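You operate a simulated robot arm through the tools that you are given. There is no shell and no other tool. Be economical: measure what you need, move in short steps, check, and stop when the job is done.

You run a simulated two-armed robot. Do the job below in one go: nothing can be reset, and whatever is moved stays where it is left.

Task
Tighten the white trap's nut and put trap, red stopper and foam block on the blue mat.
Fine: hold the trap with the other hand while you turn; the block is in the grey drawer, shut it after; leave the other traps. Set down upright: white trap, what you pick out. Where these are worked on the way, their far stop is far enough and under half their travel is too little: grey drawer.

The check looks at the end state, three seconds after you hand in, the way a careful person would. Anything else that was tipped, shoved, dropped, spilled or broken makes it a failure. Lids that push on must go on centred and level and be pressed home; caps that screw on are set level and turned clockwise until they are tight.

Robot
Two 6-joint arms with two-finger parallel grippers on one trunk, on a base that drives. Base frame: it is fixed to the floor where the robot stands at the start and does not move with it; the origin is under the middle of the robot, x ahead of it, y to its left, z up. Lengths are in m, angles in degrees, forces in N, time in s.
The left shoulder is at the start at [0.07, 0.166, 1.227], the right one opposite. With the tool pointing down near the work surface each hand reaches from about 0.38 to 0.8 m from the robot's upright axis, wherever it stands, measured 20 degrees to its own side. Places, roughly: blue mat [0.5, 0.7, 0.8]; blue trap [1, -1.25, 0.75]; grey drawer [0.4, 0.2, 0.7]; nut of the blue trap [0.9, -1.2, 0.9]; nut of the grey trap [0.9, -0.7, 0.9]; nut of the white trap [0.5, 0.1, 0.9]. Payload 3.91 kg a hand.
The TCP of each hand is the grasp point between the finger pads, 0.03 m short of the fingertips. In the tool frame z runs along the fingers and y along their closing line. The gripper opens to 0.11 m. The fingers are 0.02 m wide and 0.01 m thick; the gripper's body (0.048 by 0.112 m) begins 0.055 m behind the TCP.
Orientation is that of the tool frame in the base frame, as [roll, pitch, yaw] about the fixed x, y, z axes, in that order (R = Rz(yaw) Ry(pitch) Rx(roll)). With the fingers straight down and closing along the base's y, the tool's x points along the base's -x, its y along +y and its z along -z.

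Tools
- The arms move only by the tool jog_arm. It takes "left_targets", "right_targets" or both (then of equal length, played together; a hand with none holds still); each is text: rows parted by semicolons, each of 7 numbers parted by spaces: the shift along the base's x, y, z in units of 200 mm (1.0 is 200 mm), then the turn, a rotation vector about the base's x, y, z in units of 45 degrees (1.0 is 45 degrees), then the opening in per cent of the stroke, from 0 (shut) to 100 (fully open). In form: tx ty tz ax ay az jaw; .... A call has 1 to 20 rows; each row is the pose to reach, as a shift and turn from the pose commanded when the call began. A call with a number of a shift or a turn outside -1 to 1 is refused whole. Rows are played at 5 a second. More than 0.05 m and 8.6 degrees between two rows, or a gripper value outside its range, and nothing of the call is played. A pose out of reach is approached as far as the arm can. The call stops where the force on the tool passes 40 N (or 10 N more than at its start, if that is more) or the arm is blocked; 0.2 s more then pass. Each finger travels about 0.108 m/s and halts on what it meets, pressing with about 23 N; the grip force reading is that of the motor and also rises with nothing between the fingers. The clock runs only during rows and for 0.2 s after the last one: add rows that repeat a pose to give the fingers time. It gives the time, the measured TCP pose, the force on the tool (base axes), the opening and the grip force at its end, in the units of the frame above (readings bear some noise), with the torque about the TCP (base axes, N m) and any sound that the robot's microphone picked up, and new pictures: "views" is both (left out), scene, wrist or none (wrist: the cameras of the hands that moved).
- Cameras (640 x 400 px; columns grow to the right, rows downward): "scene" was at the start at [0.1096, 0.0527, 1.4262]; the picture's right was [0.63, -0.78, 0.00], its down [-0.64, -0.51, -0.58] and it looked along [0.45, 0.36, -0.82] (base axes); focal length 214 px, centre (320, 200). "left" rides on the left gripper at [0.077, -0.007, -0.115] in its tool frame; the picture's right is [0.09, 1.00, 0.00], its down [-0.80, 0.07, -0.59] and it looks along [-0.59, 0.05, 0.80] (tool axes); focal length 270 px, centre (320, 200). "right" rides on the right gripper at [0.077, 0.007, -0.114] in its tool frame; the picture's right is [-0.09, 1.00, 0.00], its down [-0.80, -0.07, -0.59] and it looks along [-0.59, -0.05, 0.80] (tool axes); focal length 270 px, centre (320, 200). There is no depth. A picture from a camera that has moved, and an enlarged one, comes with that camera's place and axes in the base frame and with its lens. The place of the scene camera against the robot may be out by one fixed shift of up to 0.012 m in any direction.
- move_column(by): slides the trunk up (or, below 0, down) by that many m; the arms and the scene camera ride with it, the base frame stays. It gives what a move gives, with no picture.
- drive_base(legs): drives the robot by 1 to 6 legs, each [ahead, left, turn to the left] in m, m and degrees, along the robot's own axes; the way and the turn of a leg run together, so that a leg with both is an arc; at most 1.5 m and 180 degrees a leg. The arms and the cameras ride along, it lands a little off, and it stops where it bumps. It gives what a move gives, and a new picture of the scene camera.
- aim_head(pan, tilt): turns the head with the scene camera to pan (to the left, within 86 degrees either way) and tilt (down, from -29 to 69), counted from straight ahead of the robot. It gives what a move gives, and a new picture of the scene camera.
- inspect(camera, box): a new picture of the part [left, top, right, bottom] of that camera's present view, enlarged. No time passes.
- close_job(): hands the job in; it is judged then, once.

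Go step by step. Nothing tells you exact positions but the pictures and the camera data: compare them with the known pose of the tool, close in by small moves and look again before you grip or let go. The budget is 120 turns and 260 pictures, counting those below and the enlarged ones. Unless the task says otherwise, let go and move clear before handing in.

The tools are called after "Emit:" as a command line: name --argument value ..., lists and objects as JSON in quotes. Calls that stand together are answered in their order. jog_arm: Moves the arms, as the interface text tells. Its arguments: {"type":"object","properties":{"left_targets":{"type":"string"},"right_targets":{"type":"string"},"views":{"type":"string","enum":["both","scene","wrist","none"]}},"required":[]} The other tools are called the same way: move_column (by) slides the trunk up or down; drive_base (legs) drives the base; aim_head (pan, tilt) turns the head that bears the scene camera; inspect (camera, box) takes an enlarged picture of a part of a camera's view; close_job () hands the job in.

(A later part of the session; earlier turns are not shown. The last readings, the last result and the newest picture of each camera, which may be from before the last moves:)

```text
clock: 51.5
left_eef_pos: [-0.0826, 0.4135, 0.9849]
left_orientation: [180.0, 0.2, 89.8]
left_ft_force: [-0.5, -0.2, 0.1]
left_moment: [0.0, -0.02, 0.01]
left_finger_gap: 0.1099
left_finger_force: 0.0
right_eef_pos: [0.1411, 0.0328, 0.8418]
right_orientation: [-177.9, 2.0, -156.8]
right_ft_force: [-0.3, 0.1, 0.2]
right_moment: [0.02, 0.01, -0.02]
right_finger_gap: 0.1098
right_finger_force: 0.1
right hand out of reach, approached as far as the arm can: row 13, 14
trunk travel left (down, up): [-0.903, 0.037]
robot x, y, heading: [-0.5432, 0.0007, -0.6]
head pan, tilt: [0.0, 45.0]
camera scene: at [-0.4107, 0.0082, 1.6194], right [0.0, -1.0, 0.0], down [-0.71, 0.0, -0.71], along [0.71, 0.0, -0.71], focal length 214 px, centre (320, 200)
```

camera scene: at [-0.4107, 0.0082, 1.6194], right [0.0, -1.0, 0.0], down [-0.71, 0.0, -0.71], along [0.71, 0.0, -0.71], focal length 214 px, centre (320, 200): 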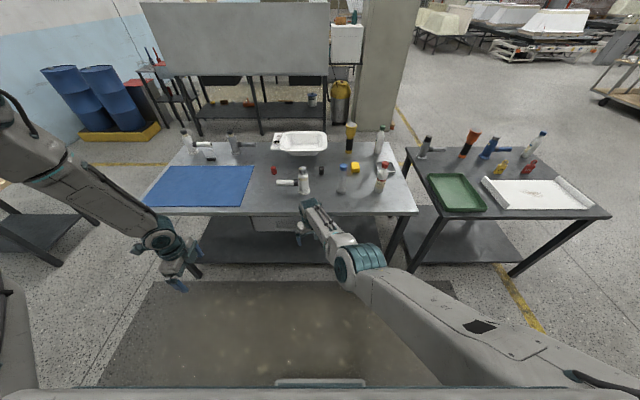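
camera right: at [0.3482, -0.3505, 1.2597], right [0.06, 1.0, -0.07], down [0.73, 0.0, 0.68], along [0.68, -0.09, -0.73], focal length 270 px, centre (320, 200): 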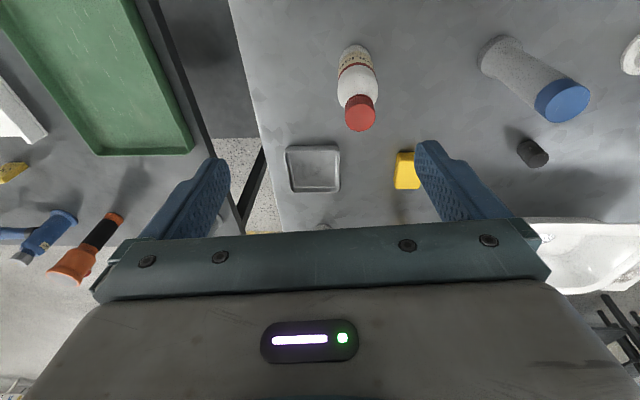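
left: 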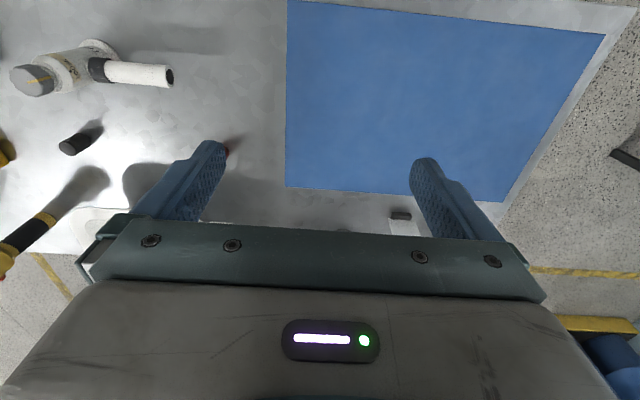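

At longer extension the right hand reaches past the centre line. I'll check how far back in x this works while inward, and bring the left arm through the same low route.

Emit:
jog_arm --right_targets "-0.1 -0.15 0 0.05 0 0 100; -0.2 -0.2 0 0.05 0 0 100; -0.4 -0.2 0 0.05 0 0 100; -0.5 -0.2 0 0.05 0 0 100; -0.6 -0.2 0 0.05 0 0 100" --left_targets "0 0.2 0 0 0 0 100; -0.2 0.2 0 0 0 0 100; -0.4 0.2 0 0 0 0 100; -0.6 0.2 0 0 0 0 100; -0.6 0.2 -0.2 0 0 0 100" --views "none"

Emit:
jog_arm --left_targets "0 0 -0.2 0 0 0 100; 0 0 -0.4 0 0 0 100; 0 0 -0.6 0 0 0 100; 0 0 -0.8 0 0 0 100; 0 0 -1 0 0 0 100; 0 0 -1 0 0 0 100" --views "scene"

```text
clock: 52.5
left_eef_pos: [-0.1984, 0.4556, 0.9853]
left_orientation: [179.8, 0.4, 89.9]
left_ft_force: [-1.0, 0.8, 0.6]
left_moment: [-0.05, 0.0, 0.01]
left_finger_gap: 0.1101
left_finger_force: 0.1
left hand out of reach, approached as far as the arm can: row 5
right_eef_pos: [0.1416, -0.0779, 0.9276]
right_orientation: [-171.3, 10.2, -158.4]
right_ft_force: [0.0, 0.7, -0.9]
right_moment: [-0.01, -0.02, 0.01]
right_finger_gap: 0.1101
right_finger_force: 0.0
right hand out of reach, approached as far as the arm can: row 5
trunk travel left (down, up): [-0.903, 0.037]
robot x, y, heading: [-0.5469, 0.0021, -0.1]
head pan, tilt: [0.0, 45.0]
stopped in row 5 (right hand): the arm was blocked; the commanded pose is now the measured one
```

```text
clock: 53.9
left_eef_pos: [-0.2271, 0.4927, 0.9361]
left_orientation: [-180.0, 0.3, 90.0]
left_ft_force: [0.0, 0.8, -0.4]
left_moment: [0.01, 0.0, -0.03]
left_finger_gap: 0.1099
left_finger_force: 0.0
left hand out of reach, approached as far as the arm can: row 1, 2, 3, 4, 5, 6
right_eef_pos: [0.1437, -0.0796, 0.9254]
right_orientation: [-171.4, 10.1, -158.5]
right_ft_force: [0.9, -0.5, 0.0]
right_moment: [0.0, -0.01, 0.0]
right_finger_gap: 0.1099
right_finger_force: 0.1
trunk travel left (down, up): [-0.903, 0.037]
robot x, y, heading: [-0.5439, 0.0034, 0.1]
head pan, tilt: [0.0, 45.0]
camera scene: at [-0.4111, 0.0083, 1.6194], right [0.0, -1.0, 0.0], down [-0.71, 0.0, -0.71], along [0.71, 0.0, -0.71], focal length 214 px, centre (320, 200)
```

scene: 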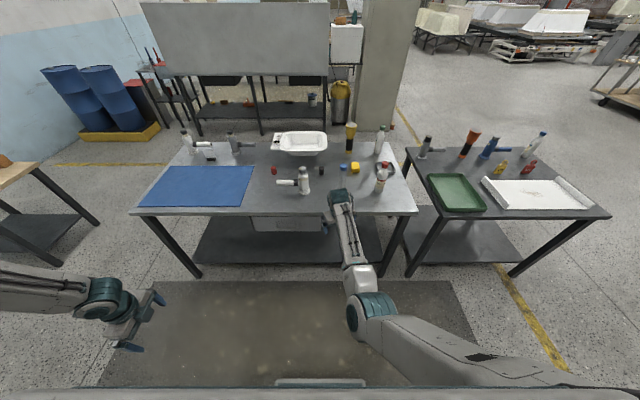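

The solver appears to switch branches mid-motion. I'll straighten the right tool, turn the left wrist back to the mirrored yaw (~150°) and try the low route again.

Emit:
jog_arm --right_targets "0 0 0 0.05 0.1 0 100; 0 0 0 0.07 0.2 0 100; 0 0 0 0.095 0.28 0 100; 0 0 0 0.095 0.28 0 100; 0 0 0 0.095 0.28 0 100; 0 0 0 0.095 0.28 0 100; 0 0 0 0.095 0.28 0 100; 0 0 0 0.095 0.28 0 100; 0 0 0 0.095 0.28 0 100" --left_targets "0 0 0 0 0 0.18 100; 0 0 0 0 0 0.36 100; 0 0 0 0 0 0.54 100; 0 0 0 0 0 0.72 100; 0 0 0 0 0 0.9 100; 0 0 0 0 0 1 100; 0 0 -0.2 0 0 1 100; 0 0 -0.4 0 0 1 100; 0 0 -0.6 0 0 1 100" --views "scene"

```text
clock: 55.9
left_eef_pos: [-0.2634, 0.5245, 0.914]
left_orientation: [180.0, 0.2, 134.9]
left_ft_force: [-0.7, 0.3, 0.4]
left_moment: [0.04, -0.03, 0.03]
left_finger_gap: 0.11
left_finger_force: 0.0
left hand out of reach, approached as far as the arm can: row 7, 8, 9
right_eef_pos: [0.1424, -0.0775, 0.9247]
right_orientation: [179.7, 0.0, -159.0]
right_ft_force: [-0.2, -0.1, 0.4]
right_moment: [0.03, 0.01, 0.0]
right_finger_gap: 0.1101
right_finger_force: 0.0
trunk travel left (down, up): [-0.903, 0.037]
robot x, y, heading: [-0.5451, -0.0008, -0.3]
head pan, tilt: [0.0, 45.0]
camera scene: at [-0.411, 0.0081, 1.6194], right [0.0, -1.0, 0.0], down [-0.71, 0.0, -0.71], along [0.71, 0.0, -0.71], focal length 214 px, centre (320, 200)
```

scene: 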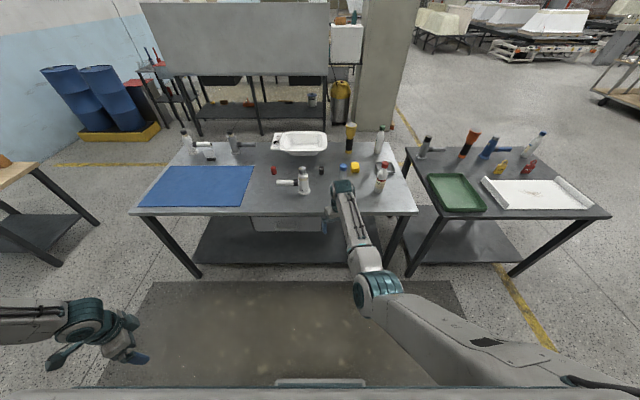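

Right hand is upright and usable at rel (0.69, -0.08). Now I'll route the left hand to the mirrored point from which the right dropped into the low posture.

Emit:
jog_arm --left_targets "0.06 -0.1 0.12 0 0 0.1 100; 0.12 -0.2 0.24 0 0 0.2 100; 0.18 -0.3 0.36 0 0 0.3 100; 0.24 -0.4 0.48 0 0 0.4 100; 0.24 -0.4 0.48 0 0 0.4 100; 0.24 -0.4 0.28 0 0 0.4 100; 0.24 -0.4 0.08 0 0 0.4 100; 0.24 -0.4 -0.12 0 0 0.4 100; 0.24 -0.4 -0.32 0 0 0.4 100; 0.24 -0.4 -0.52 0 0 0.4 100; 0.24 -0.4 -0.52 0 0 0.4 100; 0.24 -0.4 -0.52 0 0 0.4 100" --views "none"

```text
clock: 58.5
left_eef_pos: [-0.2428, 0.4891, 0.9345]
left_orientation: [-179.9, 0.2, 153.0]
left_ft_force: [-0.7, -0.5, -0.1]
left_moment: [-0.03, -0.01, -0.01]
left_finger_gap: 0.1099
left_finger_force: 0.1
left hand out of reach, approached as far as the arm can: row 7, 8, 9, 10, 11, 12
right_eef_pos: [0.1419, -0.0758, 0.9249]
right_orientation: [179.7, -0.1, -159.1]
right_ft_force: [0.2, 0.3, -0.1]
right_moment: [0.0, 0.04, -0.02]
right_finger_gap: 0.1102
right_finger_force: 0.1
trunk travel left (down, up): [-0.903, 0.037]
robot x, y, heading: [-0.543, 0.0007, -0.1]
head pan, tilt: [0.0, 45.0]
```

I'll mirror on the left exactly the sequence that switched the right arm (start inward-high, then outward, then back, then down).

Emit:
jog_arm --left_targets "0.1 -0.15 0.15 0 0 0 100; 0.2 -0.3 0.3 0 0 0 100; 0.3 -0.45 0.45 0 0 0 100; 0.35 -0.6 0.6 0 0 0 100; 0.35 -0.75 0.6 0 0 0 100; 0.35 -0.55 0.6 0 0 0 100; 0.35 -0.35 0.6 0 0 0 100; 0.35 -0.15 0.6 0 0 0 100; 0.35 0.05 0.6 0 0 0 100; 0.35 0.25 0.6 0 0 0 100; 0.15 0.25 0.6 0 0 0 100; -0.05 0.25 0.6 0 0 0 100; -0.25 0.25 0.6 0 0 0 100; -0.45 0.25 0.6 0 0 0 100; -0.65 0.25 0.6 0 0 0 100; -0.65 0.25 0.6 0 0 0 100" --views "none"

Emit:
jog_arm --left_targets "0 0 -0.2 0 0 0 100; 0 0 -0.4 0 0 0 100; 0 0 -0.6 0 0 0 100; 0 0 -0.8 0 0 0 100; 0 0 -1 0 0 0 100; 0 0 -1 0 0 0 100" --views "scene"

```text
clock: 61.9
left_eef_pos: [-0.3039, 0.3975, 0.9901]
left_orientation: [179.9, 0.5, 152.9]
left_ft_force: [-1.3, -0.4, 0.5]
left_moment: [0.02, -0.07, -0.01]
left_finger_gap: 0.1099
left_finger_force: 0.0
left hand out of reach, approached as far as the arm can: row 5, 10, 11, 12, 13, 14, 15, 16
right_eef_pos: [0.1375, -0.0764, 0.9281]
right_orientation: [179.8, 0.3, -159.1]
right_ft_force: [0.4, 0.7, 0.5]
right_moment: [0.0, -0.04, 0.02]
right_finger_gap: 0.11
right_finger_force: 0.1
trunk travel left (down, up): [-0.903, 0.037]
robot x, y, heading: [-0.5447, 0.0008, -0.3]
head pan, tilt: [0.0, 45.0]
```

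```text
clock: 63.3
left_eef_pos: [-0.2915, 0.3928, 0.7896]
left_orientation: [179.9, 0.2, 152.8]
left_ft_force: [-0.4, 0.2, -0.5]
left_moment: [0.01, 0.04, -0.01]
left_finger_gap: 0.1101
left_finger_force: 0.0
right_eef_pos: [0.1431, -0.0772, 0.9236]
right_orientation: [179.6, -0.1, -159.1]
right_ft_force: [0.0, 0.5, -0.6]
right_moment: [0.02, -0.01, 0.02]
right_finger_gap: 0.1099
right_finger_force: 0.0
trunk travel left (down, up): [-0.903, 0.037]
robot x, y, heading: [-0.5523, -0.0001, -0.1]
head pan, tilt: [0.0, 45.0]
camera scene: at [-0.4092, 0.0077, 1.6192], right [0.0, -1.0, 0.0], down [-0.71, 0.0, -0.71], along [0.71, 0.0, -0.71], focal length 214 px, centre (320, 200)
```

scene: 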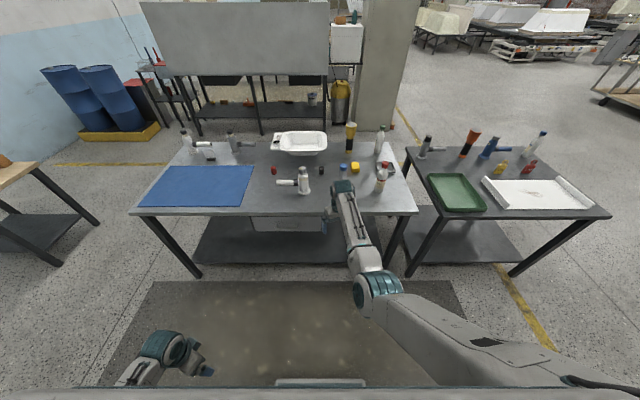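

The left arm switched too. I'll bring it forward low, then up to a mirrored ready position.

Emit:
jog_arm --left_targets "0.05 0 -0.2 0 0 0 100; 0.1 0 -0.4 0 0 0 100; 0.15 -0.05 -0.6 0 0 0 100; 0.25 -0.1 -0.8 0 0 0 100; 0.4 -0.2 -0.8 0 0 0 100; 0.6 -0.3 -0.8 0 0 0 100; 0.8 -0.4 -0.8 0 0 0 100; 1 -0.4 -0.8 0 0 0 100" --views "none"

Emit:
jog_arm --left_targets "0.2 0 0.1 0 0 0 100; 0.4 0 0.2 0 0 0 100; 0.6 0 0.3 0 0 0 100; 0.8 0 0.4 0 0 0 100; 1 0 0.5 0 0 0 100; 1 0 0.7 0 0 0 100; 1 0 0.9 0 0 0 100; 1 0 1 0 0 0 100" --views "none"

Emit:
jog_arm --left_targets "0.1 -0.1 0.1 0 0 0 100; 0.2 -0.2 0.2 0 0 0 100; 0.2 -0.3 0.4 0 0 0 100; 0.2 -0.4 0.6 0 0 0 100; 0.2 -0.5 0.8 0 0 0 100; 0.2 -0.6 0.8 0 0 0 100; 0.2 -0.6 0.8 0 0 0 100" --views "scene"

```text
clock: 65.1
left_eef_pos: [-0.0928, 0.3132, 0.6314]
left_orientation: [-180.0, 0.1, 153.0]
left_ft_force: [0.2, 0.2, -0.1]
left_moment: [0.03, 0.01, 0.01]
left_finger_gap: 0.1102
left_finger_force: 0.0
right_eef_pos: [0.145, -0.0775, 0.923]
right_orientation: [179.5, -0.1, -159.1]
right_ft_force: [0.8, 0.1, -0.1]
right_moment: [-0.01, 0.02, -0.01]
right_finger_gap: 0.11
right_finger_force: 0.0
trunk travel left (down, up): [-0.903, 0.037]
robot x, y, heading: [-0.5441, 0.0021, -0.3]
head pan, tilt: [0.0, 45.0]
```

```text
clock: 66.9
left_eef_pos: [0.1082, 0.3142, 0.8308]
left_orientation: [-179.9, 0.1, 152.8]
left_ft_force: [0.3, 0.4, -0.2]
left_moment: [-0.01, -0.01, -0.01]
left_finger_gap: 0.11
left_finger_force: 0.0
right_eef_pos: [0.1434, -0.0775, 0.9235]
right_orientation: [179.6, -0.2, -159.0]
right_ft_force: [-0.6, 0.0, -0.7]
right_moment: [0.02, 0.03, -0.02]
right_finger_gap: 0.11
right_finger_force: 0.0
trunk travel left (down, up): [-0.903, 0.037]
robot x, y, heading: [-0.5445, -0.002, -0.2]
head pan, tilt: [0.0, 45.0]
```

```text
clock: 68.5
left_eef_pos: [0.1463, 0.1954, 0.9922]
left_orientation: [179.9, 0.2, 152.9]
left_ft_force: [-0.5, -0.2, -0.1]
left_moment: [0.02, -0.02, -0.01]
left_finger_gap: 0.1099
left_finger_force: 0.0
right_eef_pos: [0.1428, -0.0773, 0.9241]
right_orientation: [179.7, 0.0, -159.2]
right_ft_force: [0.8, -1.0, 0.1]
right_moment: [0.01, -0.03, 0.0]
right_finger_gap: 0.11
right_finger_force: 0.1
trunk travel left (down, up): [-0.903, 0.037]
robot x, y, heading: [-0.5444, -0.0015, -0.3]
head pan, tilt: [0.0, 45.0]
camera scene: at [-0.4102, 0.008, 1.6193], right [0.0, -1.0, 0.0], down [-0.71, 0.0, -0.71], along [0.71, 0.0, -0.71], focal length 214 px, centre (320, 200)
```

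scene: 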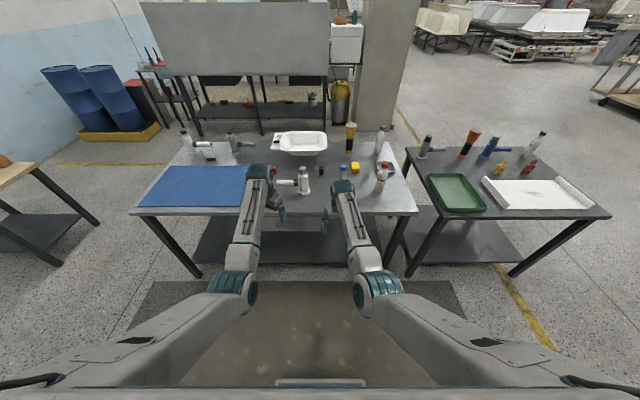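

Both arms are now in a good forward posture. I'll inspect the drawer front and the trap region before driving in.

Emit:
inspect --camera "scene" --box '[230, 200, 350, 275]'

Emit:
inspect --camera "scene" --box '[240, 140, 400, 240]'

```text
5.33 times, centred on (290, 238) of scene
camera zoom: at [-0.4102, 0.008, 1.6193], right [0.0, -1.0, 0.0], down [-0.71, 0.0, -0.71], along [0.71, 0.0, -0.71], focal length 1144 px, centre (480, 0)
```

zoom: 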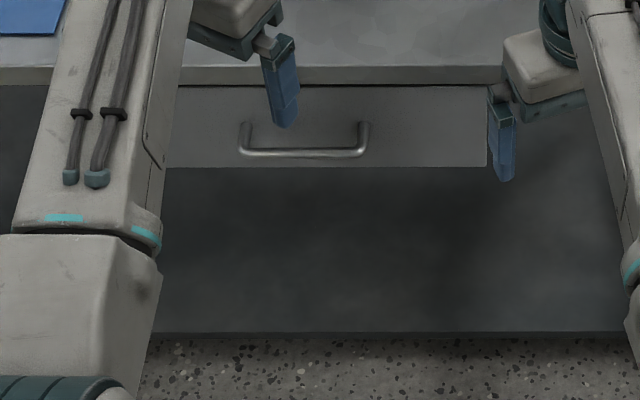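

```text
4.00 times, centred on (320, 190) of scene
camera zoom: at [-0.4102, 0.008, 1.6193], right [0.0, -1.0, 0.0], down [-0.71, 0.0, -0.71], along [0.71, 0.0, -0.71], focal length 858 px, centre (320, 240)
```

zoom: 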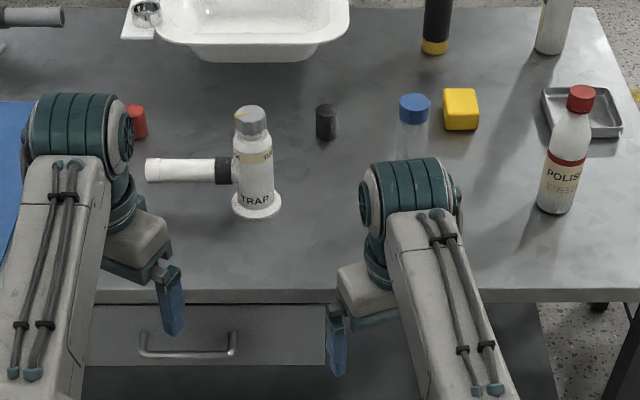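

Re-triangulating from two stations, the bench top is really at about z≈0.78 (edge x≈0.335), the trap stands near (0.495, 0.095) with nut top z≈0.945, its pipe at z≈0.855 reaching y≈0.24, and the drawer handle is near (0.31, 0.19, 0.68). I'll raise the hands, sidestep left, then check before going in.

Emit:
jog_arm --right_targets "0 0 0.2 0 0 0 100; 0 0 0.4 0 0 0 100; 0 0 0.6 0 0 0 100; 0 0 0.8 0 0 0 100; 0 0 0.8 0 0 0 100; 0 0 0.8 0 0 0 100" --left_targets "0 0.2 0.1 0 0 -0.18 100; 0 0.4 0.2 0 0 -0.36 100; 0 0.4 0.3 0 0 -0.54 100; 0 0.4 0.4 0 0 -0.72 100; 0 0.4 0.4 0 0 -0.9 100; 0 0.4 0.4 0 0 -1 100" --views "none"

Emit:
drive_base --legs '[[0, 0.17, 0]]'

```text
clock: 69.9
left_eef_pos: [0.1539, 0.2743, 1.0666]
left_orientation: [179.9, 0.1, 107.8]
left_ft_force: [0.1, -0.3, -1.0]
left_moment: [0.0, 0.02, 0.0]
left_finger_gap: 0.1098
left_finger_force: 0.1
left hand out of reach, approached as far as the arm can: row 4, 5, 6
right_eef_pos: [0.1436, -0.076, 1.0843]
right_orientation: [179.6, 0.0, -159.1]
right_ft_force: [0.5, -0.3, 0.1]
right_moment: [0.01, 0.01, -0.01]
right_finger_gap: 0.11
right_finger_force: 0.1
trunk travel left (down, up): [-0.903, 0.037]
robot x, y, heading: [-0.5451, 0.0023, -0.3]
head pan, tilt: [0.0, 45.0]
```

```text
clock: 71.4
left_eef_pos: [0.1536, 0.4424, 1.067]
left_orientation: [179.9, 0.0, 108.2]
left_ft_force: [-0.5, -0.1, -0.4]
left_moment: [0.02, 0.03, 0.0]
left_finger_gap: 0.1098
left_finger_force: 0.1
right_eef_pos: [0.1448, 0.0921, 1.0824]
right_orientation: [179.5, -0.1, -159.0]
right_ft_force: [0.7, -0.3, 0.0]
right_moment: [0.0, -0.03, -0.01]
right_finger_gap: 0.11
right_finger_force: 0.1
trunk travel left (down, up): [-0.903, 0.037]
robot x, y, heading: [-0.5451, 0.168, -0.1]
head pan, tilt: [0.0, 45.0]
camera scene: at [-0.4098, 0.1718, 1.6193], right [0.0, -1.0, 0.0], down [-0.71, 0.0, -0.71], along [0.71, 0.0, -0.71], focal length 214 px, centre (320, 200)
```

scene: 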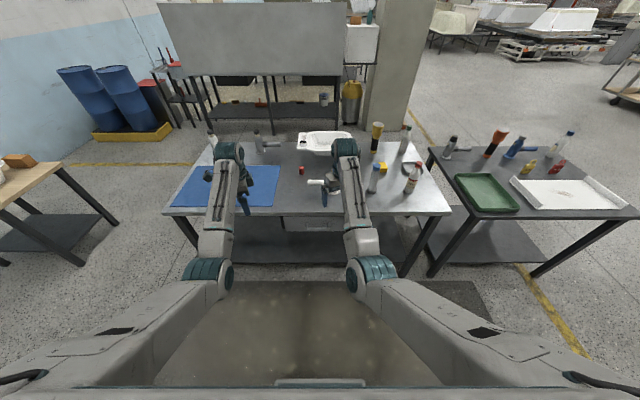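

Now forward 0.3 m with both hands high above everything.

Emit:
drive_base --legs '[[0.3, 0, 0]]'

Emit:
inspect --camera "right" --box '[0, 0, 640, 400]'

Emit:
inspect --camera "left" --box '[0, 0, 640, 400]'

```text
clock: 73.4
left_eef_pos: [0.4471, 0.4489, 1.069]
left_orientation: [179.9, 0.3, 108.4]
left_ft_force: [0.1, 1.1, -0.2]
left_moment: [0.04, 0.0, 0.02]
left_finger_gap: 0.11
left_finger_force: 0.1
right_eef_pos: [0.4391, 0.0983, 1.0856]
right_orientation: [179.7, 0.1, -158.7]
right_ft_force: [-1.2, 0.1, -0.2]
right_moment: [0.01, 0.0, -0.01]
right_finger_gap: 0.11
right_finger_force: 0.0
trunk travel left (down, up): [-0.903, 0.037]
robot x, y, heading: [-0.2481, 0.1695, 0.0]
head pan, tilt: [0.0, 45.0]
camera scene: at [-0.1162, 0.1773, 1.6196], right [0.0, -1.0, 0.0], down [-0.71, 0.0, -0.71], along [0.71, 0.0, -0.71], focal length 214 px, centre (320, 200)
```

scene: 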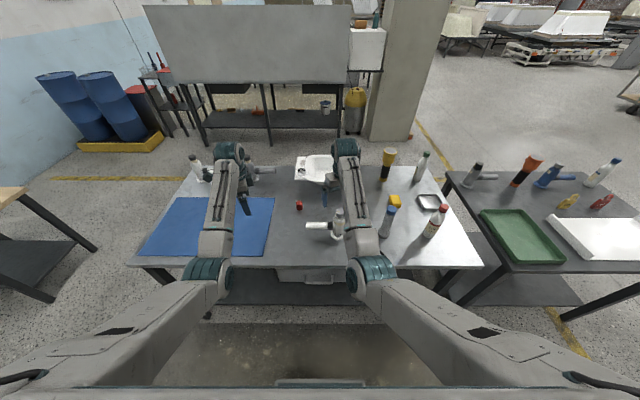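

```text
1.00 times, centred on (320, 200) of right
camera zoom: at [0.365, 0.0752, 1.1995], right [-0.28, 0.96, 0.01], down [0.77, 0.22, 0.59], along [0.57, 0.17, -0.8], focal length 270 px, centre (320, 200)
```

zoom: 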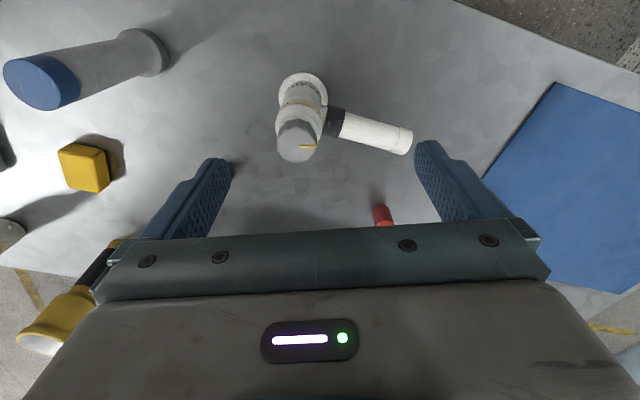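

```text
1.00 times, centred on (320, 200) of left
camera zoom: at [0.416, 0.5191, 1.1823], right [0.92, 0.4, 0.0], down [0.32, -0.74, 0.6], along [0.24, -0.55, -0.8], focal length 270 px, centre (320, 200)
```

zoom: 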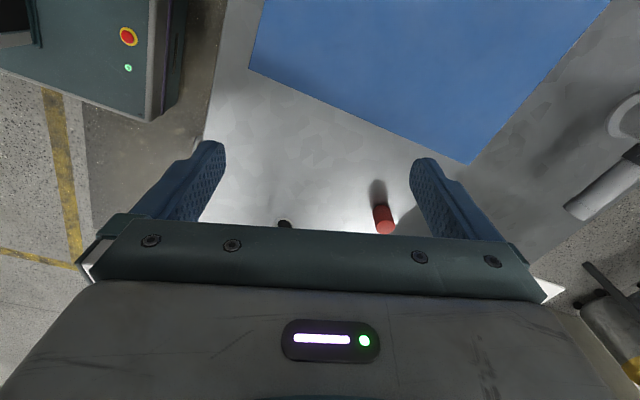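

The nut is centred near (0.485, 0.087), top z≈0.955, with the pipe along +y at x≈0.483. A closer look at the nut will tell how tall it is.

Emit:
inspect --camera "right" --box '[250, 60, 430, 172]'

Emit:
inspect --camera "scene" --box '[290, 190, 370, 260]'

```text
3.56 times, centred on (340, 116) of right
camera zoom: at [0.365, 0.0752, 1.1995], right [-0.28, 0.96, 0.01], down [0.77, 0.22, 0.59], along [0.57, 0.17, -0.8], focal length 961 px, centre (249, 499)
```

zoom: 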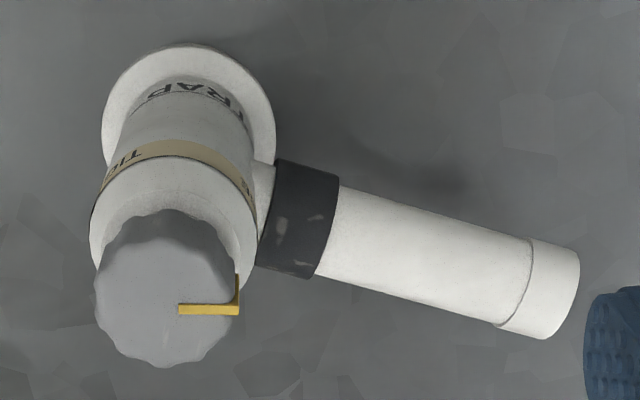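

```text
5.71 times, centred on (330, 225) of scene
camera zoom: at [-0.1162, 0.1773, 1.6196], right [0.0, -1.0, 0.0], down [-0.71, 0.0, -0.71], along [0.71, 0.0, -0.71], focal length 1226 px, centre (263, 57)
```

zoom: 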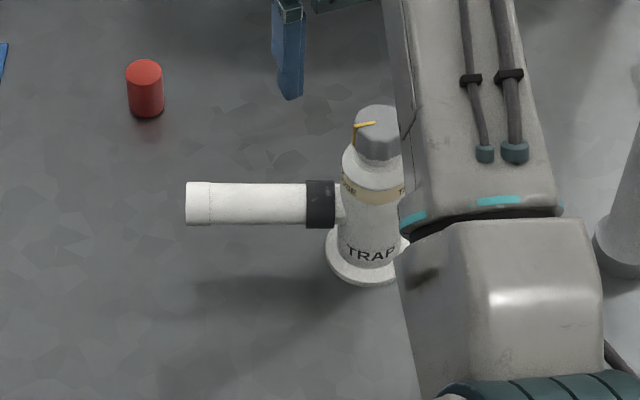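

Surface ≈0.782; nut Ø≈0.04, top z≈0.957; pipe centre z≈0.856. I'll orient the left hand: closing along x, tilted 45° so it approaches the pipe from the +y side, leaving room for the right hand.

Emit:
jog_arm --left_targets "0.1 0 0 0 0 -0.13 100; 0.18 -0.15 0 0 0 -0.27 100; 0.18 -0.3 0 0 0 -0.4 100; 0.18 -0.3 0 0 0 -0.4 100" --views "none"

Emit:
jog_arm --left_targets "0 0 0 -0.18 0 0 100; 0 0 0 -0.36 0 0 100; 0 0 -0.1 -0.54 0 0 100; 0 0 -0.2 -0.72 0 0 100; 0 0 -0.3 -0.9 0 0 100; 0 0 -0.4 -1 0 0 100; 0 0 -0.4 -1 0 0 100" --views "both"

```text
clock: 74.4
left_eef_pos: [0.4838, 0.3871, 1.0647]
left_orientation: [179.9, 0.3, 90.2]
left_ft_force: [0.1, -0.3, -0.5]
left_moment: [0.02, 0.0, -0.01]
left_finger_gap: 0.1101
left_finger_force: 0.1
right_eef_pos: [0.4406, 0.0993, 1.0844]
right_orientation: [179.8, -0.1, -158.6]
right_ft_force: [0.3, 0.6, 0.6]
right_moment: [0.01, -0.02, 0.0]
right_finger_gap: 0.1099
right_finger_force: 0.1
trunk travel left (down, up): [-0.903, 0.037]
robot x, y, heading: [-0.2449, 0.1699, 0.4]
head pan, tilt: [0.0, 45.0]
```

```text
clock: 76.0
left_eef_pos: [0.4841, 0.3872, 0.986]
left_orientation: [-179.6, 45.2, 90.5]
left_ft_force: [-0.2, -0.5, 0.0]
left_moment: [-0.01, -0.02, 0.0]
left_finger_gap: 0.1099
left_finger_force: 0.0
right_eef_pos: [0.4413, 0.0983, 1.0824]
right_orientation: [179.6, -0.1, -158.5]
right_ft_force: [-0.7, 0.8, 1.1]
right_moment: [0.02, 0.02, -0.01]
right_finger_gap: 0.1101
right_finger_force: 0.0
trunk travel left (down, up): [-0.903, 0.037]
robot x, y, heading: [-0.2449, 0.1704, 0.2]
head pan, tilt: [0.0, 45.0]
camera scene: at [-0.1135, 0.1768, 1.6193], right [0.0, -1.0, 0.0], down [-0.71, 0.0, -0.71], along [0.71, 0.0, -0.71], focal length 214 px, centre (320, 200)
camera left: at [0.477, 0.5221, 1.0115], right [1.0, 0.07, -0.07], down [0.08, -0.14, 0.99], along [0.06, -0.99, -0.15], focal length 270 px, centre (320, 200)
```

scene: 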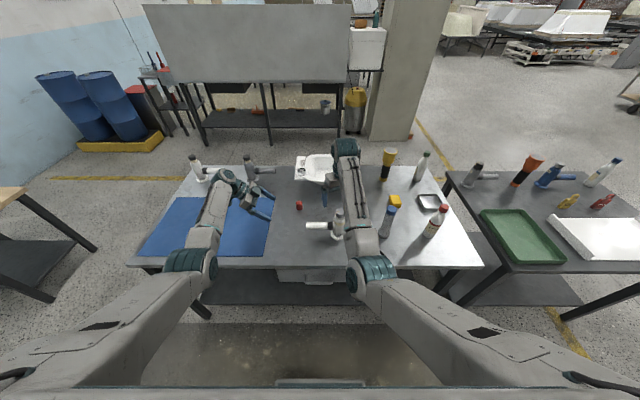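
left: 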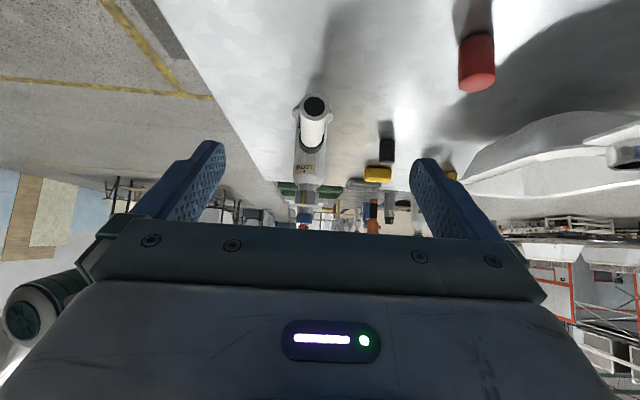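

Pipe end seen dead ahead: centre (0.481, z 0.86). Approaching along the tool axis with open fingers.

Emit:
jog_arm --left_targets "0 -0.2 -0.07 0 0 0 100; -0.01 -0.41 -0.135 0 0 0 100; -0.01 -0.54 -0.26 0 0 0 100; -0.01 -0.67 -0.39 0 0 0 100; -0.01 -0.8 -0.52 0 0 0 100; -0.01 -0.91 -0.635 0 0 0 100; -0.01 -0.91 -0.635 0 0 0 100" --views "both"

```text
clock: 77.6
left_eef_pos: [0.4738, 0.213, 0.8683]
left_orientation: [-179.6, 45.3, 90.5]
left_ft_force: [-0.3, 0.3, -0.2]
left_moment: [-0.01, -0.01, 0.0]
left_finger_gap: 0.1102
left_finger_force: 0.2
left hand out of reach, approached as far as the arm can: row 6, 7
right_eef_pos: [0.4403, 0.0998, 1.0827]
right_orientation: [179.7, 0.0, -158.6]
right_ft_force: [0.0, 0.5, -0.1]
right_moment: [0.01, 0.03, 0.02]
right_finger_gap: 0.11
right_finger_force: 0.1
trunk travel left (down, up): [-0.903, 0.037]
robot x, y, heading: [-0.2503, 0.1722, 0.1]
head pan, tilt: [0.0, 45.0]
camera scene: at [-0.1135, 0.1777, 1.6193], right [0.0, -1.0, 0.0], down [-0.71, 0.0, -0.71], along [0.71, 0.0, -0.71], focal length 214 px, centre (320, 200)
camera left: at [0.4672, 0.3477, 0.8941], right [1.0, 0.07, -0.07], down [0.07, -0.14, 0.99], along [0.06, -0.99, -0.15], focal length 270 px, centre (320, 200)
```

scene: 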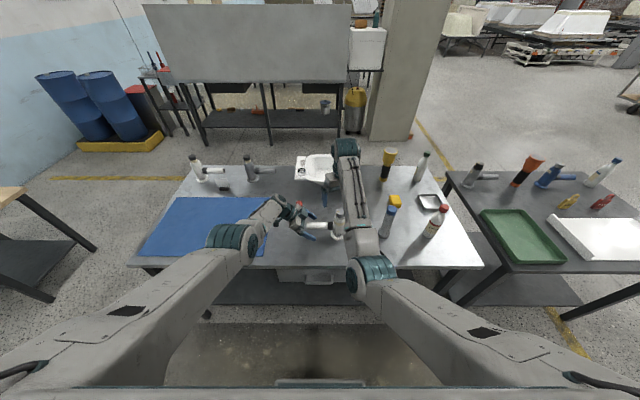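
left: 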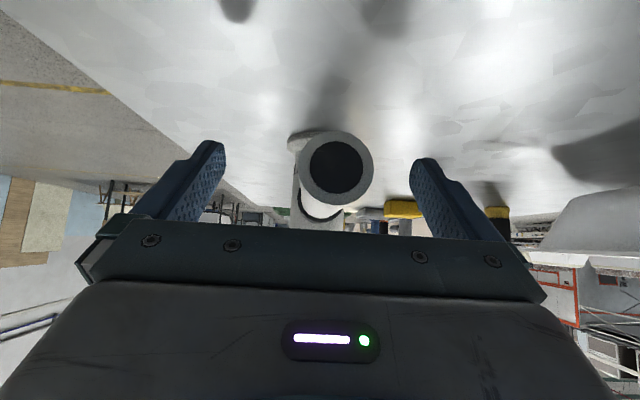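

The left arm is at its reach limit by ~1 cm. I'll back it off along its axis, drive 0.07 m closer, and re-approach.

Emit:
jog_arm --left_targets "0 0.15 0.15 0 0 0 100; 0 0.3 0.3 0 0 0 100; 0 0.45 0.45 0 0 0 100; -0.2 0.55 0.55 0 0 0 100; -0.35 0.55 0.55 0 0 0 100" --views "none"

Emit:
drive_base --legs '[[0.07, 0.02, 0]]'

Emit:
inspect --camera "left" --box '[0, 0, 640, 400]'

```text
clock: 78.8
left_eef_pos: [0.4019, 0.3235, 0.9779]
left_orientation: [-179.8, 45.3, 90.5]
left_ft_force: [0.9, -0.4, 0.6]
left_moment: [0.02, 0.0, 0.04]
left_finger_gap: 0.1101
left_finger_force: 0.0
right_eef_pos: [0.439, 0.0986, 1.0842]
right_orientation: [179.7, 0.1, -158.6]
right_ft_force: [-0.5, -0.2, -0.7]
right_moment: [0.0, -0.01, 0.03]
right_finger_gap: 0.11
right_finger_force: 0.0
trunk travel left (down, up): [-0.903, 0.037]
robot x, y, heading: [-0.246, 0.1726, 0.3]
head pan, tilt: [0.0, 45.0]
```

```text
clock: 79.8
left_eef_pos: [0.4652, 0.3421, 0.981]
left_orientation: [179.8, 45.0, 90.2]
left_ft_force: [0.5, -1.6, 0.4]
left_moment: [0.04, 0.01, 0.04]
left_finger_gap: 0.1102
left_finger_force: 0.0
right_eef_pos: [0.5017, 0.1164, 1.0881]
right_orientation: [179.8, 0.3, -158.7]
right_ft_force: [-0.3, -0.3, 1.1]
right_moment: [0.03, -0.05, 0.03]
right_finger_gap: 0.11
right_finger_force: 0.1
trunk travel left (down, up): [-0.903, 0.037]
robot x, y, heading: [-0.179, 0.1869, 0.2]
head pan, tilt: [0.0, 45.0]
camera scene: at [-0.0554, 0.1946, 1.6203], right [0.0, -1.0, 0.0], down [-0.7, 0.0, -0.71], along [0.71, 0.0, -0.7], focal length 214 px, centre (320, 200)
```

scene: 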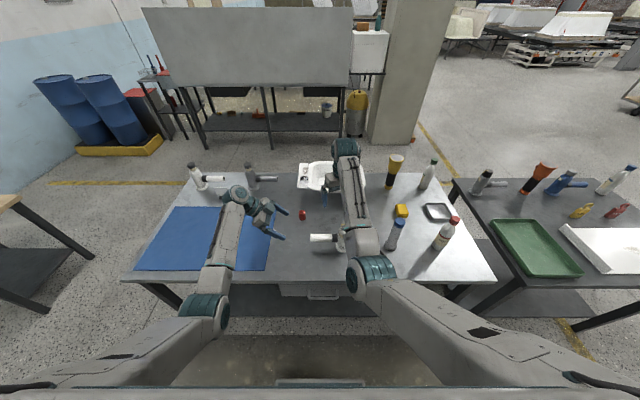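

```text
1.00 times, centred on (320, 200) of left
camera zoom: at [0.4588, 0.4763, 1.0071], right [1.0, 0.07, -0.06], down [0.07, -0.14, 0.99], along [0.06, -0.99, -0.15], focal length 270 px, centre (320, 200)
```

zoom: 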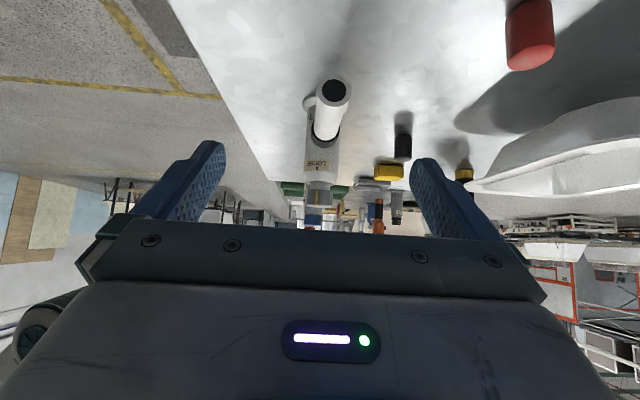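

Re-approach: target TCP (0.482, 0.207, 0.859).

Emit:
jog_arm --left_targets "0.085 -0.07 0 0 0 0 100; 0.085 -0.22 -0.15 0 0 0 100; 0.085 -0.37 -0.3 0 0 0 100; 0.085 -0.52 -0.45 0 0 0 100; 0.085 -0.675 -0.61 0 0 0 100; 0.085 -0.675 -0.61 0 0 0 100" --views "wrist"

```text
clock: 81.2
left_eef_pos: [0.4875, 0.2074, 0.8559]
left_orientation: [-179.7, 45.3, 90.5]
left_ft_force: [0.4, -0.2, 0.3]
left_moment: [0.02, 0.0, -0.01]
left_finger_gap: 0.11
left_finger_force: 0.1
right_eef_pos: [0.5076, 0.1186, 1.0835]
right_orientation: [179.7, -0.1, -158.6]
right_ft_force: [0.2, 0.1, 1.2]
right_moment: [-0.03, -0.03, -0.01]
right_finger_gap: 0.1099
right_finger_force: 0.2
trunk travel left (down, up): [-0.903, 0.037]
robot x, y, heading: [-0.1797, 0.1882, 0.4]
head pan, tilt: [0.0, 45.0]
camera left: at [0.4818, 0.3419, 0.8806], right [1.0, 0.07, -0.07], down [0.08, -0.14, 0.99], along [0.06, -0.99, -0.15], focal length 270 px, centre (320, 200)
```

left: 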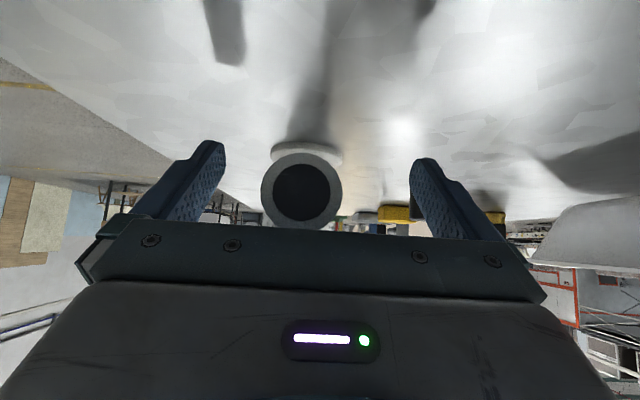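

Shift −6 mm in x and close on the pipe.

Emit:
jog_arm --left_targets "-0.033 0 0.01 0 0 0 100; -0.033 0 0.01 0 0 0 60; -0.033 0 0.01 0 0 0 30; -0.033 0 0.01 0 0 0 10; -0.033 0 0.01 0 0 0 0; -0.033 0 0.01 0 0 0 0" --views "both"

Emit:
inspect --camera "right" --box '[160, 0, 480, 200]'

```text
clock: 82.6
left_eef_pos: [0.4809, 0.2082, 0.857]
left_orientation: [-179.7, 45.1, 90.6]
left_ft_force: [0.8, 0.4, 0.0]
left_moment: [0.04, -0.01, -0.04]
left_finger_gap: 0.0316
left_finger_force: 22.7
right_eef_pos: [0.5083, 0.1178, 1.082]
right_orientation: [179.7, -0.1, -158.7]
right_ft_force: [-0.2, 0.3, 0.1]
right_moment: [-0.03, -0.01, -0.02]
right_finger_gap: 0.11
right_finger_force: 0.1
trunk travel left (down, up): [-0.903, 0.037]
robot x, y, heading: [-0.1777, 0.1889, 0.3]
head pan, tilt: [0.0, 45.0]
camera scene: at [-0.0461, 0.1969, 1.6193], right [0.0, -1.0, 0.0], down [-0.71, 0.0, -0.71], along [0.71, 0.0, -0.71], focal length 214 px, centre (320, 200)
camera left: at [0.4744, 0.3423, 0.883], right [1.0, 0.07, -0.07], down [0.08, -0.14, 0.99], along [0.06, -0.99, -0.15], focal length 270 px, centre (320, 200)
```

scene: 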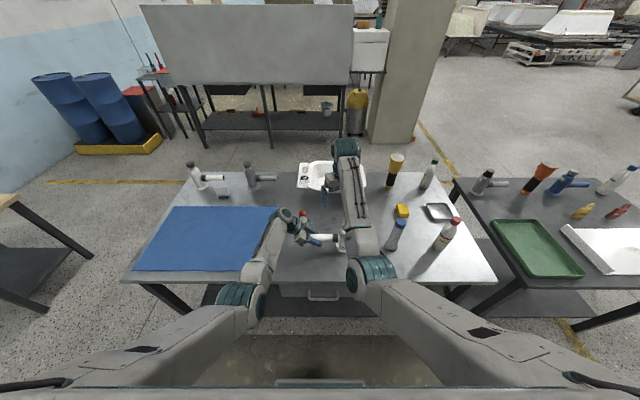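
left: 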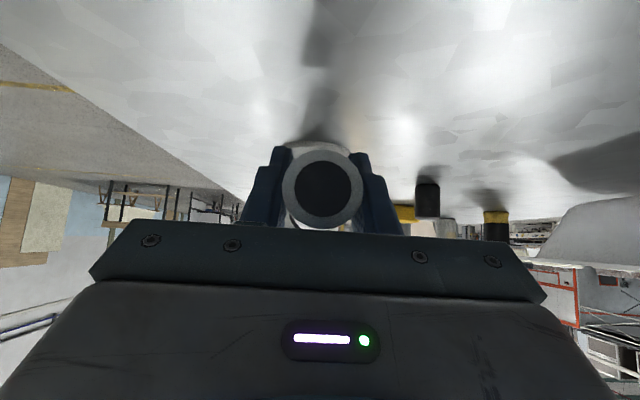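

```text
2.00 times, centred on (320, 100) of right
camera zoom: at [0.4341, 0.0947, 1.1983], right [-0.28, 0.96, 0.01], down [0.77, 0.22, 0.59], along [0.57, 0.17, -0.81], focal length 541 px, centre (320, 400)
```

zoom: 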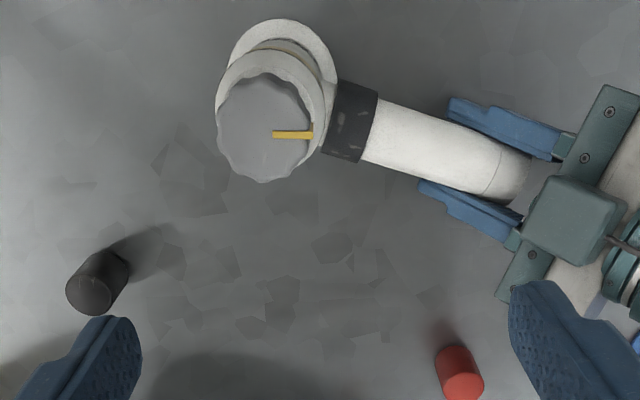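

Pipe is held. Nut centre seen at (0.480, 0.086). Now the right hand: yaw +45°, move above the nut.

Emit:
jog_arm --right_targets "-0.14 -0.16 0 0 0 0.18 100; -0.14 -0.16 0 0 0 0.36 100; -0.14 -0.16 0 0 0 0.54 100; -0.14 -0.16 0 0 0 0.72 100; -0.14 -0.16 -0.1 0 0 0.9 100; -0.14 -0.16 -0.25 0 0 1 100; -0.14 -0.16 -0.25 0 0 1 100" --views "wrist"

```text
clock: 84.2
left_eef_pos: [0.4826, 0.2078, 0.8577]
left_orientation: [-179.7, 45.2, 90.5]
left_ft_force: [-0.6, 0.2, 0.2]
left_moment: [0.05, -0.03, -0.03]
left_finger_gap: 0.0316
left_finger_force: 23.1
right_eef_pos: [0.4801, 0.086, 1.0335]
right_orientation: [179.7, -0.1, -113.6]
right_ft_force: [0.5, -1.5, 0.7]
right_moment: [0.01, 0.02, 0.0]
right_finger_gap: 0.1099
right_finger_force: 0.1
right hand out of reach, approached as far as the arm can: row 1, 2, 3, 4, 5
trunk travel left (down, up): [-0.903, 0.037]
robot x, y, heading: [-0.1806, 0.1873, 0.1]
head pan, tilt: [0.0, 45.0]
camera right: at [0.4439, 0.0169, 1.148], right [-0.88, 0.48, 0.01], down [0.39, 0.7, 0.59], along [0.28, 0.52, -0.81], focal length 270 px, centre (320, 200)
```

right: 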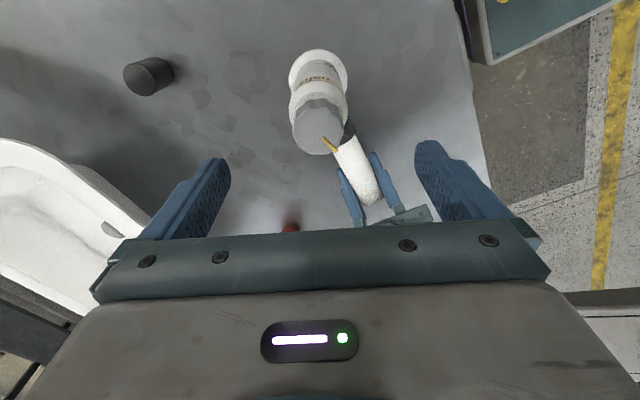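

Centred within 2 mm. Descend to the nut and close.

Emit:
jog_arm --right_targets "0.01 0 -0.15 0 0 0 100; 0.01 0 -0.3 0 0 0 100; 0.01 0 -0.38 0 0 0 100; 0.01 0 -0.38 0 0 0 70; 0.01 0 -0.38 0 0 0 40; 0.01 0 -0.38 0 0 0 20; 0.01 0 -0.38 0 0 0 0; 0.01 0 -0.38 0 0 0 0" --views "both"

```text
clock: 86.0
left_eef_pos: [0.4818, 0.2076, 0.8579]
left_orientation: [-179.6, 45.2, 90.5]
left_ft_force: [-0.4, -0.8, 0.9]
left_moment: [0.07, 0.08, -0.02]
left_finger_gap: 0.0317
left_finger_force: 22.7
right_eef_pos: [0.4821, 0.0854, 0.957]
right_orientation: [179.6, 0.0, -113.8]
right_ft_force: [-0.8, 1.2, -1.5]
right_moment: [-0.08, -0.14, 0.02]
right_finger_gap: 0.0371
right_finger_force: 23.1
trunk travel left (down, up): [-0.903, 0.037]
robot x, y, heading: [-0.1819, 0.1918, 0.3]
head pan, tilt: [0.0, 45.0]
camera scene: at [-0.0458, 0.1969, 1.6193], right [0.0, -1.0, 0.0], down [-0.71, 0.0, -0.71], along [0.71, 0.0, -0.71], focal length 214 px, centre (320, 200)
camera right: at [0.4454, 0.0168, 1.0718], right [-0.88, 0.48, 0.01], down [0.39, 0.7, 0.59], along [0.28, 0.52, -0.81], focal length 270 px, centre (320, 200)
```

scene: 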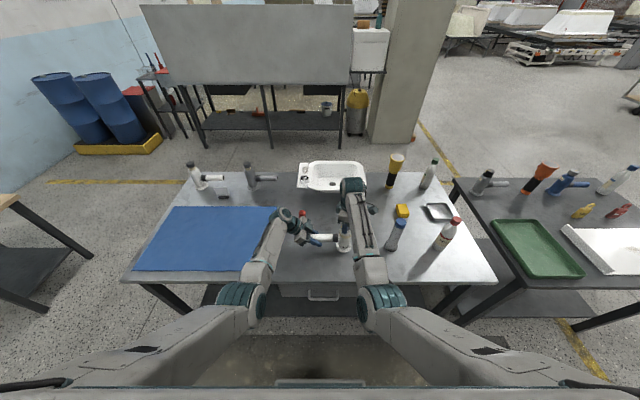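
right: 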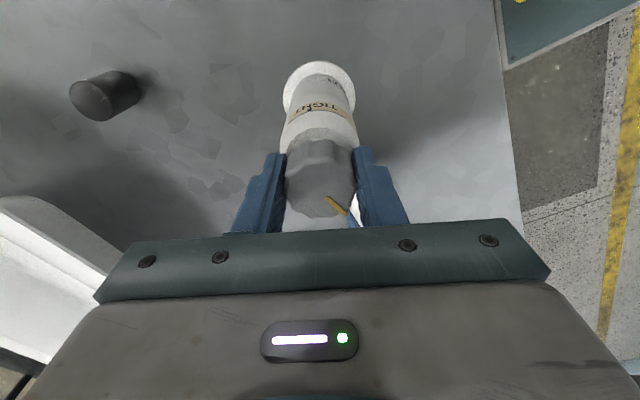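

Gripped (gap 37 mm). The band carries a "TIGHT" mark; turning clockwise 45° now.

Emit:
jog_arm --right_targets "0 0 0 0 0 -0.17 0; 0 0 0 0 0 -0.34 0; 0 0 0 0 0 -0.51 0; 0 0 0 0 0 -0.68 0; 0 0 0 0 0 -0.85 0; 0 0 0 0 0 -1 0; 0 0 0 0 0 -1 0" --views "wrist"

```text
clock: 87.6
left_eef_pos: [0.4822, 0.2078, 0.8579]
left_orientation: [-179.7, 45.2, 90.6]
left_ft_force: [2.8, -2.3, 1.2]
left_moment: [0.39, 0.05, 0.02]
left_finger_gap: 0.0317
left_finger_force: 23.1
right_eef_pos: [0.4813, 0.086, 0.9571]
right_orientation: [179.6, 0.0, -158.7]
right_ft_force: [-2.8, 3.1, 0.1]
right_moment: [-0.16, 0.06, 0.29]
right_finger_gap: 0.037
right_finger_force: 23.2
trunk travel left (down, up): [-0.903, 0.037]
robot x, y, heading: [-0.1794, 0.1887, 0.4]
head pan, tilt: [0.0, 45.0]
camera right: at [0.4077, 0.063, 1.0724], right [-0.28, 0.96, 0.01], down [0.77, 0.22, 0.59], along [0.57, 0.17, -0.81], focal length 270 px, centre (320, 200)
```

right: 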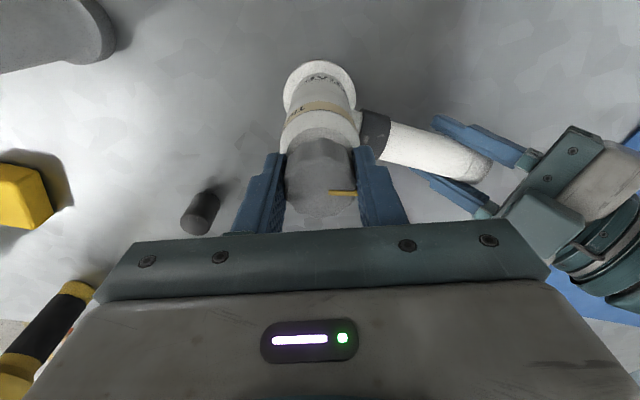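

The mark seems not to have followed the hand fully; I'll look closely to judge whether it slipped.

Emit:
inspect --camera "right" --box '[240, 60, 420, 240]'

```text
2.22 times, centred on (330, 150) of right
camera zoom: at [0.4077, 0.063, 1.0724], right [-0.28, 0.96, 0.01], down [0.77, 0.22, 0.59], along [0.57, 0.17, -0.81], focal length 601 px, centre (298, 311)
```

zoom: 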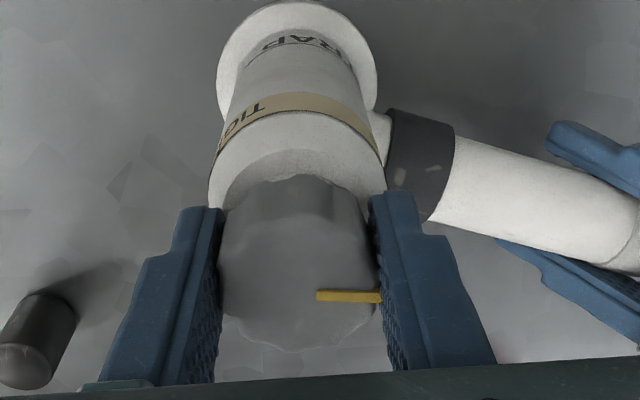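

It slipped: the mark stayed put. I'll reopen, go a few mm deeper, re-grip and turn much more slowly while watching the torque.

Emit:
jog_arm --right_targets "0 0 0 0 0 0 40; 0 0 0 0 0 0 40; 0 0 -0.02 0 0 0.1 40; 0 0 -0.04 0 0 0.2 40; 0 0 -0.04 0 0 0.35 40; 0 0 -0.04 0 0 0.35 0; 0 0 -0.04 0 0 0.35 0; 0 0 -0.04 0 0 0.35 0" --views "none"

Emit:
jog_arm --right_targets "0 0 0 0 0 -0.03 0; 0 0 0 0 0 -0.06 0; 0 0 0 0 0 -0.09 0; 0 0 0 0 0 -0.12 0; 0 0 0 0 0 -0.15 0; 0 0 0 0 0 -0.18 0; 0 0 0 0 0 -0.21 0; 0 0 0 0 0 -0.24 0; 0 0 0 0 0 -0.27 0; 0 0 0 0 0 -0.3 0; 0 0 0 0 0 -0.33 0" --views "wrist"

```text
clock: 89.1
left_eef_pos: [0.479, 0.2085, 0.8589]
left_orientation: [-179.8, 45.3, 90.5]
left_ft_force: [1.1, 0.2, 2.1]
left_moment: [-0.63, 0.06, 0.0]
left_finger_gap: 0.0314
left_finger_force: 22.7
right_eef_pos: [0.4825, 0.0886, 0.9562]
right_orientation: [179.9, 0.4, -142.8]
right_ft_force: [-6.0, -1.2, 11.6]
right_moment: [-0.32, 0.71, -0.08]
right_finger_gap: 0.0369
right_finger_force: 23.0
trunk travel left (down, up): [-0.903, 0.037]
robot x, y, heading: [-0.1813, 0.1919, 0.2]
head pan, tilt: [0.0, 45.0]
stopped in row 7 (right hand): the force on the tool passed its limit (the readings are from after the stop); the commanded pose is now the measured one
```

```text
clock: 91.5
left_eef_pos: [0.4784, 0.2069, 0.8577]
left_orientation: [-179.7, 45.3, 90.5]
left_ft_force: [2.6, -0.1, 2.4]
left_moment: [-0.13, -0.22, -0.02]
left_finger_gap: 0.0316
left_finger_force: 23.4
right_eef_pos: [0.4823, 0.088, 0.9551]
right_orientation: [179.9, 0.4, -157.6]
right_ft_force: [3.8, 2.4, 21.9]
right_moment: [-0.28, -0.31, 0.46]
right_finger_gap: 0.0371
right_finger_force: 22.8
trunk travel left (down, up): [-0.903, 0.037]
robot x, y, heading: [-0.1788, 0.1918, -0.0]
head pan, tilt: [0.0, 45.0]
camera right: at [0.4083, 0.0636, 1.0689], right [-0.3, 0.95, 0.0], down [0.76, 0.24, 0.6], along [0.57, 0.18, -0.8], focal length 270 px, centre (320, 200)
```

right: 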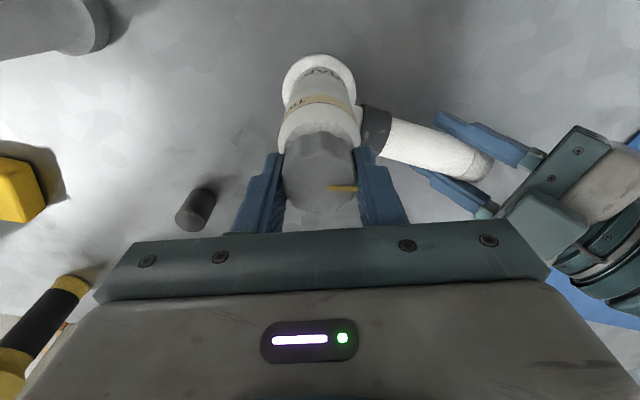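

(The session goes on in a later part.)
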